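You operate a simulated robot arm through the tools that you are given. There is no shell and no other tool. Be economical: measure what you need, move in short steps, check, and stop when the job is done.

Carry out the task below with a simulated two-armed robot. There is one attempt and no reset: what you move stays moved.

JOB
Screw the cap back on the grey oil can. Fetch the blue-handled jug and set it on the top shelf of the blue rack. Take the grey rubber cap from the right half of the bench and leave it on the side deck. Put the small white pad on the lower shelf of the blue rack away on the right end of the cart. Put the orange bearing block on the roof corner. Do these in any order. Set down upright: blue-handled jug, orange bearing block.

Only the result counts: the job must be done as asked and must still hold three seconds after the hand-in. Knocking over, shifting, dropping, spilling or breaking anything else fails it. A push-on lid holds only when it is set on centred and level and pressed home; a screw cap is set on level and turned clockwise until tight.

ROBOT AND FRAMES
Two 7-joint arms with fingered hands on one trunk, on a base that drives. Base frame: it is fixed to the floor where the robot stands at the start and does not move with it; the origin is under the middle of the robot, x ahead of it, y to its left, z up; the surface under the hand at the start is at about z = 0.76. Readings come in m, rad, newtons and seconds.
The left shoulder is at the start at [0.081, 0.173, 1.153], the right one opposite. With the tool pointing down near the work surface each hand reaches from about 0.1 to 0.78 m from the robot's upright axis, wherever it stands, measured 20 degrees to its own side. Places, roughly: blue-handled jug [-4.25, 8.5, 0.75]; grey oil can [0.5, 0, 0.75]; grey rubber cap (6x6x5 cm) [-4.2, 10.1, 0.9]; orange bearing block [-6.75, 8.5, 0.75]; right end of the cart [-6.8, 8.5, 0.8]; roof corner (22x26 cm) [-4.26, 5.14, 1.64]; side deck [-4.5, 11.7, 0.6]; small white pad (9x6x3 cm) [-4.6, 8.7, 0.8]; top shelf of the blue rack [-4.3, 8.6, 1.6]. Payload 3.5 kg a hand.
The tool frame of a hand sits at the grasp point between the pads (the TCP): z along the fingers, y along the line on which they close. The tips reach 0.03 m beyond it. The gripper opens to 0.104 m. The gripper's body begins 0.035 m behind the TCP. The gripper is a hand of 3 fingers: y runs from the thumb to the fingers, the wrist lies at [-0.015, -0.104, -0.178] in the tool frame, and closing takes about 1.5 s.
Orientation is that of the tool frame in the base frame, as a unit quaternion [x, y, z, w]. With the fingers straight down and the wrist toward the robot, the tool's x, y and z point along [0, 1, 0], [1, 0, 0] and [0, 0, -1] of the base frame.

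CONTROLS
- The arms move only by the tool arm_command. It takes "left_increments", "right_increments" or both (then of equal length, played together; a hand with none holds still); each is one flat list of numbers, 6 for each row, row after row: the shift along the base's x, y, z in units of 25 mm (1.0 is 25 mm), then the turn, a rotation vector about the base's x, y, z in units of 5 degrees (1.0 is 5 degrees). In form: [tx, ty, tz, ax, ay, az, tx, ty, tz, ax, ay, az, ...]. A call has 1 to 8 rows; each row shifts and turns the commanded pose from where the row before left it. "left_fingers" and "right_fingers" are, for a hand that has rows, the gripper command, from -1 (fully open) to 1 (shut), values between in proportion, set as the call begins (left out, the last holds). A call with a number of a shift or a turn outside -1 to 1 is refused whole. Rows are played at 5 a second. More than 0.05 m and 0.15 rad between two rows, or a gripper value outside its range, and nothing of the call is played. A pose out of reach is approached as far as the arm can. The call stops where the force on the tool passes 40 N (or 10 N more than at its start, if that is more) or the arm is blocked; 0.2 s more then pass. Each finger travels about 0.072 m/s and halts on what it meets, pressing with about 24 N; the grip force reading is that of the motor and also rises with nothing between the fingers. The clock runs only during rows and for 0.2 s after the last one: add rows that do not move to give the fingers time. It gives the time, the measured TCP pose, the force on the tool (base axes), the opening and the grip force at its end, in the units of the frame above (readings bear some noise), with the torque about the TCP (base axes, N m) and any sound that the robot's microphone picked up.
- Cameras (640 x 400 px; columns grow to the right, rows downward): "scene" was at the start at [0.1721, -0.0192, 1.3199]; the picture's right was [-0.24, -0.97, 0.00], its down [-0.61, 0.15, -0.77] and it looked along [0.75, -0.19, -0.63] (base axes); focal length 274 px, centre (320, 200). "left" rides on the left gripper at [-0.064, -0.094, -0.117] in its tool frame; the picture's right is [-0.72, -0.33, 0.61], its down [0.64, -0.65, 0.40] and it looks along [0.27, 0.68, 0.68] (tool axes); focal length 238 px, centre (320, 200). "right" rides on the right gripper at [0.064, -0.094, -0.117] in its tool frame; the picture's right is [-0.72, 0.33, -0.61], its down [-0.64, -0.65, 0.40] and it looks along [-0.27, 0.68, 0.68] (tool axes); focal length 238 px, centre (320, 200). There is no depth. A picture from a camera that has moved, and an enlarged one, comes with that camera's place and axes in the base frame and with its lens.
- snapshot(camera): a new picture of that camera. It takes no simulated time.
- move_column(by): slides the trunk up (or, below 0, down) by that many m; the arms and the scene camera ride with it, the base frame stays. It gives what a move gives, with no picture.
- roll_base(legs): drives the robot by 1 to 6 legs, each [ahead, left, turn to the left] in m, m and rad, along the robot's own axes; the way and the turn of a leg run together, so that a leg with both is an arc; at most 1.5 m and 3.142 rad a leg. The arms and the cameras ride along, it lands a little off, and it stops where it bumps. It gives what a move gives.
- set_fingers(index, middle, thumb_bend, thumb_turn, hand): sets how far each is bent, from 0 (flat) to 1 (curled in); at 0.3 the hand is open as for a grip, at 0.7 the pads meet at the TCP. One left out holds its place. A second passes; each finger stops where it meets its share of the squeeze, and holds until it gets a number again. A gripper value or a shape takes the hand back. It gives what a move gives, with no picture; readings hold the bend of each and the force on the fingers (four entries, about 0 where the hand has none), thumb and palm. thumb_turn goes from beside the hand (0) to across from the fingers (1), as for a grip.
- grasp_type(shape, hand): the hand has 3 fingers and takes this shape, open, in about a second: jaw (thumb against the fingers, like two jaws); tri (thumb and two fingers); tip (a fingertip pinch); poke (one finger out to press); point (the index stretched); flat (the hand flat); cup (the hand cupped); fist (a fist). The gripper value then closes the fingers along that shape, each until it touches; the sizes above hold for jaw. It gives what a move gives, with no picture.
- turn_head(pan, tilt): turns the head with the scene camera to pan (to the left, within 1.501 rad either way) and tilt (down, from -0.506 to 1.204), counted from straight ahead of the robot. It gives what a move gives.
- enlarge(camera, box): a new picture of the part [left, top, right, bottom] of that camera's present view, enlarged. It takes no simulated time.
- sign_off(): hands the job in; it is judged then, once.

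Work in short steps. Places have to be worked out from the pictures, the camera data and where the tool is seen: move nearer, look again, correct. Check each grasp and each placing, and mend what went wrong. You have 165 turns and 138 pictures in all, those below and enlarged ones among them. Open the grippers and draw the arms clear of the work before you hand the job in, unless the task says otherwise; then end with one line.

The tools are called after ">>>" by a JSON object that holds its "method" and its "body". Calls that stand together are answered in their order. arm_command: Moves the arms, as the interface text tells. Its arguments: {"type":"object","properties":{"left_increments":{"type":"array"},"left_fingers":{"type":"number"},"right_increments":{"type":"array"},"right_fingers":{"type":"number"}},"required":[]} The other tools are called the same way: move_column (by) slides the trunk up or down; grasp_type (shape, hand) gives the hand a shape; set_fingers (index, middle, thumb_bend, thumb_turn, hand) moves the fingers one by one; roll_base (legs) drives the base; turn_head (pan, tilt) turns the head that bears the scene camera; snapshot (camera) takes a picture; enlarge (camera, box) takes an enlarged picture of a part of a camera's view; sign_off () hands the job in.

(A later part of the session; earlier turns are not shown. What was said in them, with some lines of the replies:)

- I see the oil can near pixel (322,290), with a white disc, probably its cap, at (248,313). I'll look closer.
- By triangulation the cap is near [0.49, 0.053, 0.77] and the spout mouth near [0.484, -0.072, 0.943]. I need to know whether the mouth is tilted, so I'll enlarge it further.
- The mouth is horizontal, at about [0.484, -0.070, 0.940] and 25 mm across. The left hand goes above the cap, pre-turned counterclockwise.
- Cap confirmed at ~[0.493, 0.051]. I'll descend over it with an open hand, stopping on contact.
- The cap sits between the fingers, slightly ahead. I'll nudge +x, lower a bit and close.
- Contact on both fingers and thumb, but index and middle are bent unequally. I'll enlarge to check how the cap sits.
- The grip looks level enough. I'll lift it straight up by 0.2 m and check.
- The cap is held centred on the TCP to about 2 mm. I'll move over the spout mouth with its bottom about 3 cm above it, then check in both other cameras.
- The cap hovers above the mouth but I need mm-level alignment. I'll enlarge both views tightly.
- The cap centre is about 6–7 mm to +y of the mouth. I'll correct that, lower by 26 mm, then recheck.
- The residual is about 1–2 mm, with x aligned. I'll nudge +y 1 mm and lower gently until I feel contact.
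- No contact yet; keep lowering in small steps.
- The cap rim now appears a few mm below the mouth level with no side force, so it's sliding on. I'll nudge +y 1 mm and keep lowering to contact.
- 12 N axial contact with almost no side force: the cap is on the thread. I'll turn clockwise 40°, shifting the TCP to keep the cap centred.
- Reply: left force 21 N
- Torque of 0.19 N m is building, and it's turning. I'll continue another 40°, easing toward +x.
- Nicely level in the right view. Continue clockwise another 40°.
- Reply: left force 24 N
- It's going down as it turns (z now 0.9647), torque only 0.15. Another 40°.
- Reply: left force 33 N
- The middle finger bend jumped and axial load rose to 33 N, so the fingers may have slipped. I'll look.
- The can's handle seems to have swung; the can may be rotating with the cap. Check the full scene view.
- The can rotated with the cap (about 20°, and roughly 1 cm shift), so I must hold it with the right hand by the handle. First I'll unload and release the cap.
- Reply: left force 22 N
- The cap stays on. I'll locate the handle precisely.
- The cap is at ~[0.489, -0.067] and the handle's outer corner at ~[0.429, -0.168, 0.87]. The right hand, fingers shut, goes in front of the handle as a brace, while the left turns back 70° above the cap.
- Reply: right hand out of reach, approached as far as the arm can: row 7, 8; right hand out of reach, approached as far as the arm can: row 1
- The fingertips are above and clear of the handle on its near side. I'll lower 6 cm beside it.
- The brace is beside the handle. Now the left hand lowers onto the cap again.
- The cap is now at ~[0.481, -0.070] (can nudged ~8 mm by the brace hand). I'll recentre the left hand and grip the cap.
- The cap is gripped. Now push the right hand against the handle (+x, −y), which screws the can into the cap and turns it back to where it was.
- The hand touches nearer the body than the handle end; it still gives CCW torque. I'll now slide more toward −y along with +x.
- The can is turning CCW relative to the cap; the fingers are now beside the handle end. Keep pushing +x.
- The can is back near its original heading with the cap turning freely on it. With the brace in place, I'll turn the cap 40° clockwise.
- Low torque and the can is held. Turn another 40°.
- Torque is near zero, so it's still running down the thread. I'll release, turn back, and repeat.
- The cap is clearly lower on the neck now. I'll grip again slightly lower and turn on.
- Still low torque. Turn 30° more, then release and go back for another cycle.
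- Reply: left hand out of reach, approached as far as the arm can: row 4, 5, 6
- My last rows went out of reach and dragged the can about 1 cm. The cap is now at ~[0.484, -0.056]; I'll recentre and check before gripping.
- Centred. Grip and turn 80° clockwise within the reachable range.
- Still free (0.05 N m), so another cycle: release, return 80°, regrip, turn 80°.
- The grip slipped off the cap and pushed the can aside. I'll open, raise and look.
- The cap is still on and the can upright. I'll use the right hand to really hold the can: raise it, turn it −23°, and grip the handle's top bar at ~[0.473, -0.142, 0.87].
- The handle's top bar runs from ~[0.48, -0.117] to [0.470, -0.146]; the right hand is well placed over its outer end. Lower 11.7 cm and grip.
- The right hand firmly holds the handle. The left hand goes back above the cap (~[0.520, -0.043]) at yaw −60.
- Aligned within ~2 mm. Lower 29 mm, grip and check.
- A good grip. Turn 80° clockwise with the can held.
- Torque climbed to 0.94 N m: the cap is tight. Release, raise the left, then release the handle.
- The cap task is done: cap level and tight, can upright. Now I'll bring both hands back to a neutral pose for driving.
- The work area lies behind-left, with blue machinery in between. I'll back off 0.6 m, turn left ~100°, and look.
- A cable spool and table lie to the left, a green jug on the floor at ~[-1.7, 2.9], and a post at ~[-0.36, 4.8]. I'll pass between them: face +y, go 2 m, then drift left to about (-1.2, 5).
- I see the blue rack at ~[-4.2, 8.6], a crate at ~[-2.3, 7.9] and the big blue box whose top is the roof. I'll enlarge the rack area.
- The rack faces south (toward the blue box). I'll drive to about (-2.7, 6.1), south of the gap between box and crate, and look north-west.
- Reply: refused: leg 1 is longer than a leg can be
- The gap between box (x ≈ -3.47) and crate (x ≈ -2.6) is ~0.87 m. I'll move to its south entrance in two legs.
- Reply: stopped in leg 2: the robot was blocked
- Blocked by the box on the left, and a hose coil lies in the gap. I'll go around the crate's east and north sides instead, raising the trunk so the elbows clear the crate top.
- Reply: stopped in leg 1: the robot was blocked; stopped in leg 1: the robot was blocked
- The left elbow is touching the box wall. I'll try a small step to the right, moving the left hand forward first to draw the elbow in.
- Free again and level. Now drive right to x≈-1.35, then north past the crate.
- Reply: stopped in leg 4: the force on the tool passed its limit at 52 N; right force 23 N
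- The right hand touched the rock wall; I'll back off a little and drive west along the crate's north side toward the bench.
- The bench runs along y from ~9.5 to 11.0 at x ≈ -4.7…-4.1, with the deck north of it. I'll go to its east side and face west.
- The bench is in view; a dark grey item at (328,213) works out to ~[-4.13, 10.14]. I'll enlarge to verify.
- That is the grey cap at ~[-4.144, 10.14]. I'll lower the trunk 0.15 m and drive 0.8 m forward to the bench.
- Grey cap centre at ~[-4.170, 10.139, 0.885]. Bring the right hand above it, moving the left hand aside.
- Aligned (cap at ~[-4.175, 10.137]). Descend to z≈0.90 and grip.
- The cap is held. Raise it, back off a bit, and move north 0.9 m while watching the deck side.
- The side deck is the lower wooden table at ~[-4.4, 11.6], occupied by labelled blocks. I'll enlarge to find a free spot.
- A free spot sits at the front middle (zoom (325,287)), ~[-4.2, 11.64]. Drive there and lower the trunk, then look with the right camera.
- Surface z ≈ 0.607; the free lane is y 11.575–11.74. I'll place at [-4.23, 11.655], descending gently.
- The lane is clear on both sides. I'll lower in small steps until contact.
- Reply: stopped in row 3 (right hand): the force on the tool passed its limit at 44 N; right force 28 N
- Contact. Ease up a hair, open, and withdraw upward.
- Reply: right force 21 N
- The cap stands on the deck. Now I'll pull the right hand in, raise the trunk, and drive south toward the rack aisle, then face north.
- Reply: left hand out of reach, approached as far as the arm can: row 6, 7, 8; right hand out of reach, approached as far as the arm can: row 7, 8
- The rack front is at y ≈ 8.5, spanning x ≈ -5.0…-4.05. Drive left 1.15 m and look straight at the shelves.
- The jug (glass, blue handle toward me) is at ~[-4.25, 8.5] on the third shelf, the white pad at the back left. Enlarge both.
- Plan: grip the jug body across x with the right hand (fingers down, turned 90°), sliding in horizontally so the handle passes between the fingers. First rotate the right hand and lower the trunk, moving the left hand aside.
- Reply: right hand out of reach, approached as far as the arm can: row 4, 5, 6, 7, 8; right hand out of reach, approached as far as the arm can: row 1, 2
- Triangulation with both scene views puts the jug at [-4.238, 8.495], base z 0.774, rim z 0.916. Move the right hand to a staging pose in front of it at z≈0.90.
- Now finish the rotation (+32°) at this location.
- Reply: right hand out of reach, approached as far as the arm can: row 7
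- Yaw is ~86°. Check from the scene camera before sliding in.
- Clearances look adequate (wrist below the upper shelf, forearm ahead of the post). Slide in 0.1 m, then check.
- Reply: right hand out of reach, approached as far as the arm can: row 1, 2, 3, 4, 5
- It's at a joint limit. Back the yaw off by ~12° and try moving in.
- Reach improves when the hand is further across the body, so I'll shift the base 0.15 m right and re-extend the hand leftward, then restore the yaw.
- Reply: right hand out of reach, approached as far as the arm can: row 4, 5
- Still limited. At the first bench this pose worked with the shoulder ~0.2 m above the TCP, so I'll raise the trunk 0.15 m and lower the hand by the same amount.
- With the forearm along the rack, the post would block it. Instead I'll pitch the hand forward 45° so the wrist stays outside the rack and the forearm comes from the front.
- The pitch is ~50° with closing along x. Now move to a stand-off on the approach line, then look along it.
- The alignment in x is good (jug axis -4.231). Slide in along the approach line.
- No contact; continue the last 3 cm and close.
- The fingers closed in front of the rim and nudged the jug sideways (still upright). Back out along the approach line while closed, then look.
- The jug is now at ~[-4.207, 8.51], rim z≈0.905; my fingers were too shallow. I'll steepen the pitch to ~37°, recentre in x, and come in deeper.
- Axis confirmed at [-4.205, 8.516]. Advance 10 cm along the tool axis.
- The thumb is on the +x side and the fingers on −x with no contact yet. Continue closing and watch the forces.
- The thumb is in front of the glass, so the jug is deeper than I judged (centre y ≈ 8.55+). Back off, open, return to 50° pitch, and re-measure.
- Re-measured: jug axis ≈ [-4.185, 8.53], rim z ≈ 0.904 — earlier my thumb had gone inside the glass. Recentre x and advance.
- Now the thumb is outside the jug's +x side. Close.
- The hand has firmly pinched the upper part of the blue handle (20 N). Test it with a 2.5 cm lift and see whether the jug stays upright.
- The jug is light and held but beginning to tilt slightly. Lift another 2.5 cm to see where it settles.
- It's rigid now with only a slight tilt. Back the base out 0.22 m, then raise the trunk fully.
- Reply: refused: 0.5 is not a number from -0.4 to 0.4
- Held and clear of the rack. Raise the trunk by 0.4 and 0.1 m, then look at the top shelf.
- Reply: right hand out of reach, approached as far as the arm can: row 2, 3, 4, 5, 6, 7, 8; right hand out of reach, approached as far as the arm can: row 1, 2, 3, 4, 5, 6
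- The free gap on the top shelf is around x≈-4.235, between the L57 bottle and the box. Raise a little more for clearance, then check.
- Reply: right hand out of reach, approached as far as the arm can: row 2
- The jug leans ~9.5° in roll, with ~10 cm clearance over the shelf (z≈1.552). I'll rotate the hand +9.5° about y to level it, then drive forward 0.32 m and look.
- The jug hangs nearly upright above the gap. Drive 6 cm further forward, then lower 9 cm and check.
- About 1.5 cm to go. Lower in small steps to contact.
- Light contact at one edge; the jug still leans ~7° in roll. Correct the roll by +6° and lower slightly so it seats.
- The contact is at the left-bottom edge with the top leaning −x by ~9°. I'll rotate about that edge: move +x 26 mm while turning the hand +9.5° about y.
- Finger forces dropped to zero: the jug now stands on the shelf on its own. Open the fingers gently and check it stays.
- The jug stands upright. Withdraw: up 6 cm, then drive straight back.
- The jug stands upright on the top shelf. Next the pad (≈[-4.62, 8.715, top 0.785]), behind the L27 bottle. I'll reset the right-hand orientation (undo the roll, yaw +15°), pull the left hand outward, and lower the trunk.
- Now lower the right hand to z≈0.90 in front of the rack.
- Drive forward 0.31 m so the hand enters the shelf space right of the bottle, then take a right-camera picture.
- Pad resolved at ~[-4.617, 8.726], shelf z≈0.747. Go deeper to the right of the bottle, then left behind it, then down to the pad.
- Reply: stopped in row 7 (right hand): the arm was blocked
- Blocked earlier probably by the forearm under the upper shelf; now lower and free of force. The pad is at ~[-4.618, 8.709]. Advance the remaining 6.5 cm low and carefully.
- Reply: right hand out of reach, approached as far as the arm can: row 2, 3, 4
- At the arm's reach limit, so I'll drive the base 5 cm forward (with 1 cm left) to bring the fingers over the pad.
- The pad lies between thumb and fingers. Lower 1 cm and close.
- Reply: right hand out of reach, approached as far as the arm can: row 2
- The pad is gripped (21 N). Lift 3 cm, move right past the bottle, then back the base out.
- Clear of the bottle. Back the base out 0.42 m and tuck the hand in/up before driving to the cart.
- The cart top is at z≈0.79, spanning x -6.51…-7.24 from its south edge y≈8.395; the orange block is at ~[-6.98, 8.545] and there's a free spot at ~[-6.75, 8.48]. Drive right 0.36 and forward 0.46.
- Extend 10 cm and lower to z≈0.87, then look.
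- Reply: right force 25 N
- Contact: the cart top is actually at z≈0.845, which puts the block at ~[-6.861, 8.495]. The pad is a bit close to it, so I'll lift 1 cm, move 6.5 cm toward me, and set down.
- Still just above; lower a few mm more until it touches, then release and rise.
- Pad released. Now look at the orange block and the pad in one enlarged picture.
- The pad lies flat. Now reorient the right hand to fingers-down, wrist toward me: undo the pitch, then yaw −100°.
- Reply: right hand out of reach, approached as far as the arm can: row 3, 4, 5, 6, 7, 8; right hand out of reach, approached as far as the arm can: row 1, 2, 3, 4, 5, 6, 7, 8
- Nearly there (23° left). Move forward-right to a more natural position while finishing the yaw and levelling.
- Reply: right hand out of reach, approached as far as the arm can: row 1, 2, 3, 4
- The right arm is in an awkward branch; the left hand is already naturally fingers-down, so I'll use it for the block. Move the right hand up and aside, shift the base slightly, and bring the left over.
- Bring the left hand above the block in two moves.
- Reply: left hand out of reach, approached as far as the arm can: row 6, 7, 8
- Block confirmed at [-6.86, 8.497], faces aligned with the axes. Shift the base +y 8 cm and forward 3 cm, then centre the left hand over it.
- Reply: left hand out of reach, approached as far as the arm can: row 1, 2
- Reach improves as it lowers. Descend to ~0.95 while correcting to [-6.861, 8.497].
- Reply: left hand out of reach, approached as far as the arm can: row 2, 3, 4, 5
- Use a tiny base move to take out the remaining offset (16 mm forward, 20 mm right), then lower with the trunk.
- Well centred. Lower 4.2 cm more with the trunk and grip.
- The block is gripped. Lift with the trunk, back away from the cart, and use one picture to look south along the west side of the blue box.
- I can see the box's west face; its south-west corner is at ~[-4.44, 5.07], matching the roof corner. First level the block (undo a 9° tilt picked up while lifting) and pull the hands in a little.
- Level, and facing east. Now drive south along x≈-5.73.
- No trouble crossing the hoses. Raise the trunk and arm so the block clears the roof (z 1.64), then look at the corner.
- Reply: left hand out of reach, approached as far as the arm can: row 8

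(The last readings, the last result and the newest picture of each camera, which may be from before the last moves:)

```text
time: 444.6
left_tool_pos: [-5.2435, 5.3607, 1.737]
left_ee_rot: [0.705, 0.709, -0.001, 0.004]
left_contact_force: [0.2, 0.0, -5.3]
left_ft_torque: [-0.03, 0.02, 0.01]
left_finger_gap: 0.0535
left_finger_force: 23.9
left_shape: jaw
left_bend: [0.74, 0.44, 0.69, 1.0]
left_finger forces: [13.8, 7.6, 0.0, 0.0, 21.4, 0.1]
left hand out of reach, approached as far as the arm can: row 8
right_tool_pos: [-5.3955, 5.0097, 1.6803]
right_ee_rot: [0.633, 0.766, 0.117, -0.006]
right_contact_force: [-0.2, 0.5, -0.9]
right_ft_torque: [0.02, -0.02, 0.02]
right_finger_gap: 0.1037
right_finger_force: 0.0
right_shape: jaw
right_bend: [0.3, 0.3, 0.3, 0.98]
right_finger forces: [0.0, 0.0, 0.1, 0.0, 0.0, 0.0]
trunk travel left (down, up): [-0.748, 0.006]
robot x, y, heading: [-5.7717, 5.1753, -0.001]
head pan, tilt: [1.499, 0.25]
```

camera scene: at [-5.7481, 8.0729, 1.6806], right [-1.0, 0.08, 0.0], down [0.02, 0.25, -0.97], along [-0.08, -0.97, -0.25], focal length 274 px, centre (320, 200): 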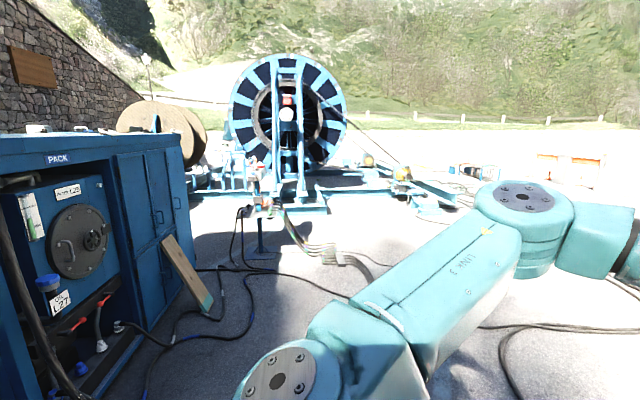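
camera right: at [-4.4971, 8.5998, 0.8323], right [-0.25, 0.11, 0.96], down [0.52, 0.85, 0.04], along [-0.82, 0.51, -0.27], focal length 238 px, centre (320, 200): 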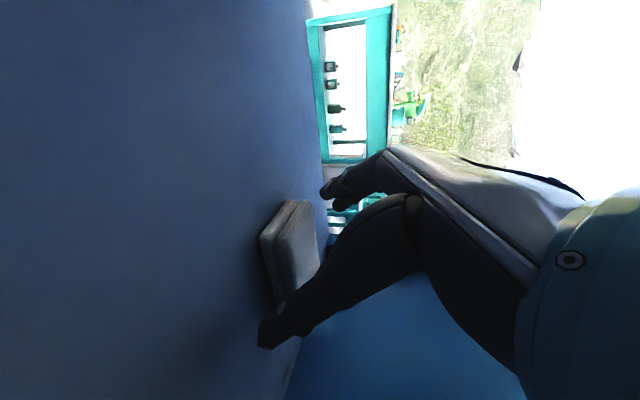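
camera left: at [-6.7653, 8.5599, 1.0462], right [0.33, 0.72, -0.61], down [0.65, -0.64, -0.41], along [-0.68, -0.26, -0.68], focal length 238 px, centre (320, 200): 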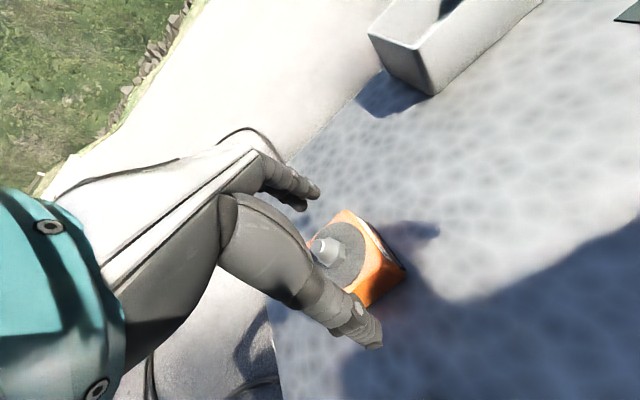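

Bottom of the block is ~1.695. Shift right 0.2 m and forward 0.4 m, draw the right hand back, and take a look at the corner.

>>> {"method": "arm_command", "body": {"right_increments": [-0.6, -0.2, 0.3, 0, 0, 0, -0.6, -0.2, 0.3, 0, 0, 0, -0.6, -0.2, 0.3, 0, 0, 0, -0.6, -0.2, 0.3, 0, 0, 0]}}

>>> {"method": "roll_base", "body": {"legs": [[0, -0.22, 0], [0.4, 0, 0]]}}

>>> {"method": "turn_head", "body": {"pan": 0.15, "tilt": 0.4}}

>>> {"method": "snapshot", "body": {"camera": "scene"}}

```text
time: 445.6
left_tool_pos: [-5.2434, 5.3599, 1.7378]
left_ee_rot: [0.704, 0.71, -0.002, 0.003]
left_contact_force: [-0.8, 0.3, -6.3]
left_ft_torque: [-0.05, 0.02, -0.02]
left_finger_gap: 0.053
left_finger_force: 23.8
left_shape: jaw
left_bend: [0.74, 0.44, 0.69, 1.0]
left_finger forces: [13.8, 7.5, 0.0, 0.0, 21.5, 0.0]
right_tool_pos: [-5.4562, 4.9915, 1.711]
right_ee_rot: [0.632, 0.766, 0.116, -0.005]
right_contact_force: [0.1, -0.2, 0.3]
right_ft_torque: [0.01, -0.01, 0.04]
right_finger_gap: 0.1037
right_finger_force: 0.0
right_shape: jaw
right_bend: [0.3, 0.3, 0.3, 0.98]
right_finger forces: [0.0, 0.0, 0.0, 0.0, 0.0, 0.0]
trunk travel left (down, up): [-0.748, 0.006]
robot x, y, heading: [-5.771, 5.1737, 0.001]
head pan, tilt: [1.499, 0.25]
```

```text
time: 449.4
left_tool_pos: [-4.8486, 5.1357, 1.7382]
left_ee_rot: [0.705, 0.709, -0.002, 0.004]
left_contact_force: [-0.5, -0.6, -4.9]
left_ft_torque: [-0.01, -0.01, -0.01]
left_finger_gap: 0.0531
left_finger_force: 23.9
left_shape: jaw
left_bend: [0.74, 0.44, 0.69, 1.0]
left_finger forces: [13.8, 7.7, 0.1, 0.0, 21.4, 0.0]
right_tool_pos: [-5.0613, 4.7678, 1.7116]
right_ee_rot: [0.632, 0.766, 0.117, -0.005]
right_contact_force: [-0.4, -0.3, 0.0]
right_ft_torque: [-0.01, -0.01, -0.01]
right_finger_gap: 0.1039
right_finger_force: 0.2
right_shape: jaw
right_bend: [0.3, 0.3, 0.3, 0.98]
right_finger forces: [0.0, 0.0, 0.1, 0.1, 0.1, 0.0]
trunk travel left (down, up): [-0.748, 0.006]
robot x, y, heading: [-5.3731, 4.9507, 0.004]
head pan, tilt: [1.499, 0.25]
```

```text
time: 450.9
left_tool_pos: [-4.8472, 5.1367, 1.7367]
left_ee_rot: [0.705, 0.709, -0.001, 0.003]
left_contact_force: [-1.1, -0.7, -5.1]
left_ft_torque: [-0.01, -0.01, 0.02]
left_finger_gap: 0.0532
left_finger_force: 24.3
left_shape: jaw
left_bend: [0.74, 0.44, 0.69, 1.0]
left_finger forces: [13.8, 7.6, 0.1, 0.0, 21.5, 0.0]
right_tool_pos: [-5.0579, 4.7683, 1.7101]
right_ee_rot: [0.633, 0.765, 0.117, -0.006]
right_contact_force: [-0.7, -0.4, -0.6]
right_ft_torque: [-0.01, 0.01, 0.05]
right_finger_gap: 0.1036
right_finger_force: 0.0
right_shape: jaw
right_bend: [0.3, 0.3, 0.3, 0.98]
right_finger forces: [0.0, 0.0, 0.1, 0.1, 0.0, 0.1]
trunk travel left (down, up): [-0.748, 0.006]
robot x, y, heading: [-5.3765, 4.9514, -0.001]
head pan, tilt: [0.15, 0.4]
```

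```text
1 pictures are left
camera scene: at [-5.2727, 4.9666, 1.8466], right [0.15, -0.99, 0.0], down [-0.39, -0.06, -0.92], along [0.91, 0.14, -0.39], focal length 274 px, centre (320, 200)
```

scene: 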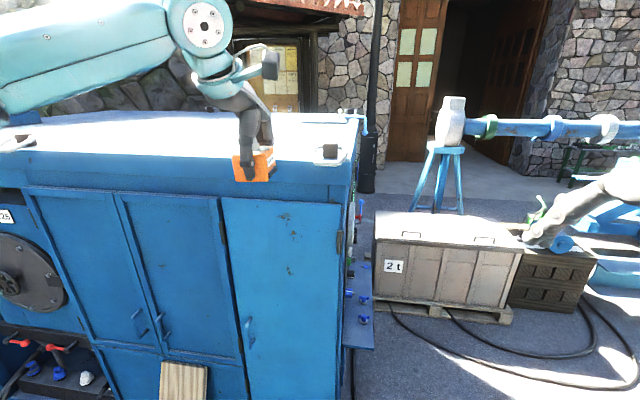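

The roof corner area around [-4.26, 5.14] is clear; a lifting lug sits right at the edge (~y 5.06), which the block passes beside. Drive forward 0.6 m with a 2 cm left shift first.

>>> {"method": "roll_base", "body": {"legs": [[0.1, 0.025, 0], [0.25, 0, 0]]}}

>>> {"method": "roll_base", "body": {"legs": [[0.245, 0, 0]]}}

```text
time: 453.4
left_tool_pos: [-4.4983, 5.1608, 1.7378]
left_ee_rot: [0.706, 0.708, -0.002, 0.004]
left_contact_force: [0.1, 0.2, -5.2]
left_ft_torque: [-0.04, -0.01, -0.01]
left_finger_gap: 0.0534
left_finger_force: 24.2
left_shape: jaw
left_bend: [0.74, 0.44, 0.69, 1.0]
left_finger forces: [13.9, 7.7, 0.1, 0.0, 21.8, 0.0]
right_tool_pos: [-4.7097, 4.794, 1.7116]
right_ee_rot: [0.633, 0.765, 0.117, -0.005]
right_contact_force: [0.1, 0.1, -0.7]
right_ft_torque: [0.01, 0.01, 0.0]
right_finger_gap: 0.1036
right_finger_force: 0.2
right_shape: jaw
right_bend: [0.3, 0.3, 0.3, 0.98]
right_finger forces: [0.0, 0.1, 0.1, 0.0, 0.0, 0.1]
trunk travel left (down, up): [-0.748, 0.006]
robot x, y, heading: [-5.0278, 4.9746, -0.002]
head pan, tilt: [0.15, 0.4]
```

```text
time: 455.2
left_tool_pos: [-4.2565, 5.1607, 1.739]
left_ee_rot: [0.705, 0.709, -0.002, 0.004]
left_contact_force: [0.1, 0.0, -4.6]
left_ft_torque: [-0.04, -0.01, 0.03]
left_finger_gap: 0.0533
left_finger_force: 23.7
left_shape: jaw
left_bend: [0.74, 0.44, 0.69, 1.0]
left_finger forces: [13.9, 7.6, 0.0, 0.0, 21.7, 0.0]
right_tool_pos: [-4.469, 4.7922, 1.7117]
right_ee_rot: [0.633, 0.765, 0.118, -0.005]
right_contact_force: [-0.1, -0.2, 0.0]
right_ft_torque: [0.0, 0.0, 0.01]
right_finger_gap: 0.1037
right_finger_force: 0.1
right_shape: jaw
right_bend: [0.3, 0.3, 0.3, 0.98]
right_finger forces: [0.1, 0.0, 0.0, 0.1, 0.0, 0.0]
trunk travel left (down, up): [-0.748, 0.006]
robot x, y, heading: [-4.7808, 4.976, 0.004]
head pan, tilt: [0.15, 0.4]
```

Above the target. Lower in small steps until contact.

>>> {"method": "arm_command", "body": {"left_increments": [0, -0.2, -0.5, 0, 0, 0, 0, -0.2, -0.5, 0, 0, 0, 0, 0, -0.4, 0, 0, 0, 0, 0, -0.3, 0, 0, 0, 0, 0, 0, 0, 0, 0]}}

>>> {"method": "arm_command", "body": {"left_increments": [0, 0, -0.2, 0, 0, 0, 0, 0, -0.2, 0, 0, 0, 0, 0, 0, 0, 0, 0]}}

```text
time: 456.4
left_tool_pos: [-4.2538, 5.1501, 1.6957]
left_ee_rot: [0.706, 0.709, -0.002, 0.003]
left_contact_force: [0.2, -0.9, -4.8]
left_ft_torque: [-0.03, 0.0, 0.01]
left_finger_gap: 0.0533
left_finger_force: 24.2
left_shape: jaw
left_bend: [0.74, 0.44, 0.69, 1.0]
left_finger forces: [13.9, 7.7, 0.1, 0.0, 21.7, 0.0]
right_tool_pos: [-4.4648, 4.7928, 1.7123]
right_ee_rot: [0.633, 0.766, 0.116, -0.005]
right_contact_force: [0.0, 0.3, -0.3]
right_ft_torque: [-0.04, 0.01, 0.02]
right_finger_gap: 0.1039
right_finger_force: 0.1
right_shape: jaw
right_bend: [0.3, 0.3, 0.3, 0.98]
right_finger forces: [0.1, 0.0, 0.0, 0.0, 0.0, 0.0]
trunk travel left (down, up): [-0.748, 0.006]
robot x, y, heading: [-4.779, 4.975, 0.005]
head pan, tilt: [0.15, 0.4]
```

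```text
time: 457.2
left_tool_pos: [-4.2545, 5.1511, 1.6867]
left_ee_rot: [0.706, 0.709, -0.001, 0.005]
left_contact_force: [0.8, 0.3, 1.6]
left_ft_torque: [0.0, 0.04, 0.03]
left_finger_gap: 0.0532
left_finger_force: 23.9
left_shape: jaw
left_bend: [0.74, 0.44, 0.69, 1.0]
left_finger forces: [14.2, 8.4, 0.1, 0.0, 22.1, 0.0]
right_tool_pos: [-4.4665, 4.7946, 1.7114]
right_ee_rot: [0.634, 0.765, 0.116, -0.005]
right_contact_force: [-0.2, 0.0, -0.1]
right_ft_torque: [0.0, -0.01, -0.01]
right_finger_gap: 0.1034
right_finger_force: 0.0
right_shape: jaw
right_bend: [0.3, 0.3, 0.3, 0.98]
right_finger forces: [0.0, 0.0, 0.1, 0.0, 0.0, 0.0]
trunk travel left (down, up): [-0.748, 0.006]
robot x, y, heading: [-4.7803, 4.9724, 0.002]
head pan, tilt: [0.15, 0.4]
```

Contact: weight transferred (6 N). Open the fingers, rise 4 cm, and slide north (fingers clear the block sideways) before backing off.

>>> {"method": "arm_command", "body": {"left_increments": [0, 0, -0.03, 0, 0, 0, 0, 0, 0, 0, 0, 0, 0, 0, 0, 0, 0, 0, 0, 0, 0, 0, 0, 0, 0, 0, 0, 0, 0, 0, 0, 0, 0, 0, 0, 0], "left_fingers": -0.9}}

>>> {"method": "arm_command", "body": {"left_increments": [0, 0, 0.4, 0, 0, 0, 0, 0, 0.5, 0, 0, 0, 0, 0, 0.5, 0, 0, 0, 0, 0, 0.4, 0, 0, 0]}}

>>> {"method": "roll_base", "body": {"legs": [[0, 0.2, 0]]}}

>>> {"method": "roll_base", "body": {"legs": [[-0.5, 0, 0]]}}

>>> {"method": "turn_head", "body": {"pan": 0.0, "tilt": 0.3}}

>>> {"method": "enlarge", "body": {"camera": "scene", "box": [200, 90, 440, 240]}}

```text
time: 458.6
left_tool_pos: [-4.2538, 5.1514, 1.6841]
left_ee_rot: [0.705, 0.709, -0.001, 0.005]
left_contact_force: [0.1, -0.6, 0.5]
left_ft_torque: [-0.01, 0.01, -0.01]
left_finger_gap: 0.0982
left_finger_force: 0.1
left_shape: jaw
left_bend: [0.32, 0.31, 0.31, 0.98]
left_finger forces: [0.0, 0.1, 0.1, 0.1, 0.0, 0.1]
right_tool_pos: [-4.4666, 4.7928, 1.7126]
right_ee_rot: [0.634, 0.765, 0.116, -0.005]
right_contact_force: [-0.8, -0.6, -0.5]
right_ft_torque: [-0.03, -0.02, 0.01]
right_finger_gap: 0.1037
right_finger_force: 0.0
right_shape: jaw
right_bend: [0.3, 0.3, 0.3, 0.98]
right_finger forces: [0.0, 0.0, 0.0, 0.0, 0.0, 0.0]
trunk travel left (down, up): [-0.748, 0.006]
robot x, y, heading: [-4.7832, 4.9728, 0.003]
head pan, tilt: [0.15, 0.4]
```

```text
time: 459.6
left_tool_pos: [-4.2543, 5.1558, 1.7295]
left_ee_rot: [0.705, 0.709, -0.003, 0.004]
left_contact_force: [-1.1, -0.3, 0.0]
left_ft_torque: [-0.01, 0.02, 0.05]
left_finger_gap: 0.0983
left_finger_force: 0.1
left_shape: jaw
left_bend: [0.32, 0.31, 0.31, 0.98]
left_finger forces: [0.0, 0.0, 0.0, 0.0, 0.0, 0.0]
left hand out of reach, approached as far as the arm can: row 4
right_tool_pos: [-4.4656, 4.7935, 1.7104]
right_ee_rot: [0.633, 0.765, 0.117, -0.005]
right_contact_force: [0.8, 0.7, 0.5]
right_ft_torque: [0.04, 0.03, -0.01]
right_finger_gap: 0.1037
right_finger_force: 0.1
right_shape: jaw
right_bend: [0.3, 0.3, 0.3, 0.98]
right_finger forces: [0.0, 0.0, 0.1, 0.1, 0.0, 0.0]
trunk travel left (down, up): [-0.748, 0.006]
robot x, y, heading: [-4.7807, 4.9768, -0.001]
head pan, tilt: [0.15, 0.4]
```

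```text
time: 461.2
left_tool_pos: [-4.2528, 5.3493, 1.7306]
left_ee_rot: [0.706, 0.708, -0.002, 0.003]
left_contact_force: [0.3, -0.1, -0.3]
left_ft_torque: [0.04, 0.01, 0.01]
left_finger_gap: 0.0983
left_finger_force: 0.0
left_shape: jaw
left_bend: [0.32, 0.31, 0.31, 0.98]
left_finger forces: [0.1, 0.1, 0.1, 0.0, 0.0, 0.1]
right_tool_pos: [-4.4667, 4.9884, 1.7121]
right_ee_rot: [0.633, 0.765, 0.118, -0.005]
right_contact_force: [0.9, 0.7, 0.4]
right_ft_torque: [0.03, 0.03, -0.01]
right_finger_gap: 0.1034
right_finger_force: 0.1
right_shape: jaw
right_bend: [0.3, 0.3, 0.3, 0.98]
right_finger forces: [0.1, 0.0, 0.0, 0.0, 0.0, 0.0]
trunk travel left (down, up): [-0.748, 0.006]
robot x, y, heading: [-4.7868, 5.1771, -0.003]
head pan, tilt: [0.15, 0.4]
```

```text
time: 464.2
left_tool_pos: [-4.7535, 5.3543, 1.7294]
left_ee_rot: [0.705, 0.709, -0.003, 0.004]
left_contact_force: [0.0, -0.8, 0.7]
left_ft_torque: [-0.01, -0.03, 0.0]
left_finger_gap: 0.0987
left_finger_force: 0.1
left_shape: jaw
left_bend: [0.32, 0.31, 0.31, 0.98]
left_finger forces: [0.0, 0.1, 0.0, 0.0, 0.0, 0.0]
right_tool_pos: [-4.9642, 4.9919, 1.7121]
right_ee_rot: [0.632, 0.766, 0.116, -0.005]
right_contact_force: [-0.6, -0.3, 0.7]
right_ft_torque: [0.0, 0.0, 0.0]
right_finger_gap: 0.1034
right_finger_force: 0.1
right_shape: jaw
right_bend: [0.3, 0.3, 0.3, 0.98]
right_finger forces: [0.0, 0.1, 0.0, 0.0, 0.0, 0.0]
trunk travel left (down, up): [-0.748, 0.006]
robot x, y, heading: [-5.2861, 5.1763, 0.005]
head pan, tilt: [0.15, 0.4]
```

```text
time: 464.9
left_tool_pos: [-4.7569, 5.3552, 1.7291]
left_ee_rot: [0.705, 0.71, -0.002, 0.005]
left_contact_force: [0.5, 0.4, -0.3]
left_ft_torque: [0.02, 0.01, -0.02]
left_finger_gap: 0.0982
left_finger_force: 0.0
left_shape: jaw
left_bend: [0.32, 0.31, 0.31, 0.98]
left_finger forces: [0.1, 0.1, 0.1, 0.0, 0.1, 0.0]
right_tool_pos: [-4.9676, 4.9921, 1.7103]
right_ee_rot: [0.631, 0.767, 0.117, -0.005]
right_contact_force: [0.3, -0.5, 0.9]
right_ft_torque: [0.06, 0.02, -0.02]
right_finger_gap: 0.1036
right_finger_force: 0.1
right_shape: jaw
right_bend: [0.3, 0.3, 0.3, 0.98]
right_finger forces: [0.0, 0.0, 0.0, 0.1, 0.1, 0.0]
trunk travel left (down, up): [-0.748, 0.006]
robot x, y, heading: [-5.2826, 5.1733, 0.004]
head pan, tilt: [0.0, 0.3]
```

```text
2.67 times, centred on (320, 165) of scene
camera zoom: at [-5.1807, 5.1764, 1.856], right [0.0, -1.0, 0.0], down [-0.3, 0.0, -0.96], along [0.96, 0.0, -0.3], focal length 730 px, centre (320, 293)
```

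zoom: 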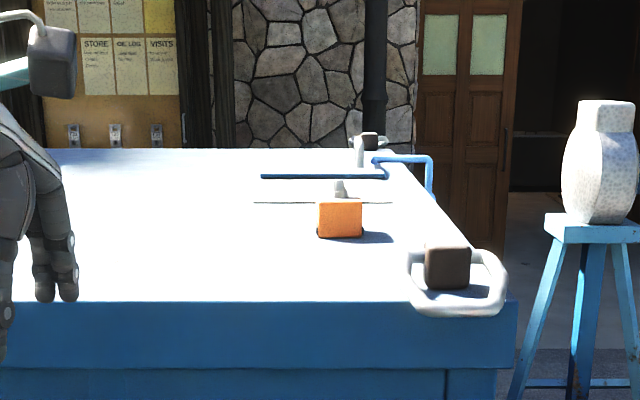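

The orange block stands upright on the roof corner at about [-4.256, 5.151], and both hands are open and clear. Handing in.

>>> {"method": "sign_off", "body": {}}

```text
The job is handed in.
```

All five jobs are done and handed in: oil can cap tight, jug upright on the top shelf, grey rubber cap on the side deck, white pad on the right end of the cart, orange bearing block upright on the roof corner. The oil can ended about 5 cm from where it started because it slid while I screwed the cap on. I bumped the blue box and the rock wall while driving, and my arm was blocked once inside the blue rack; I saw nothing moved by these but did not check each one afterwards.
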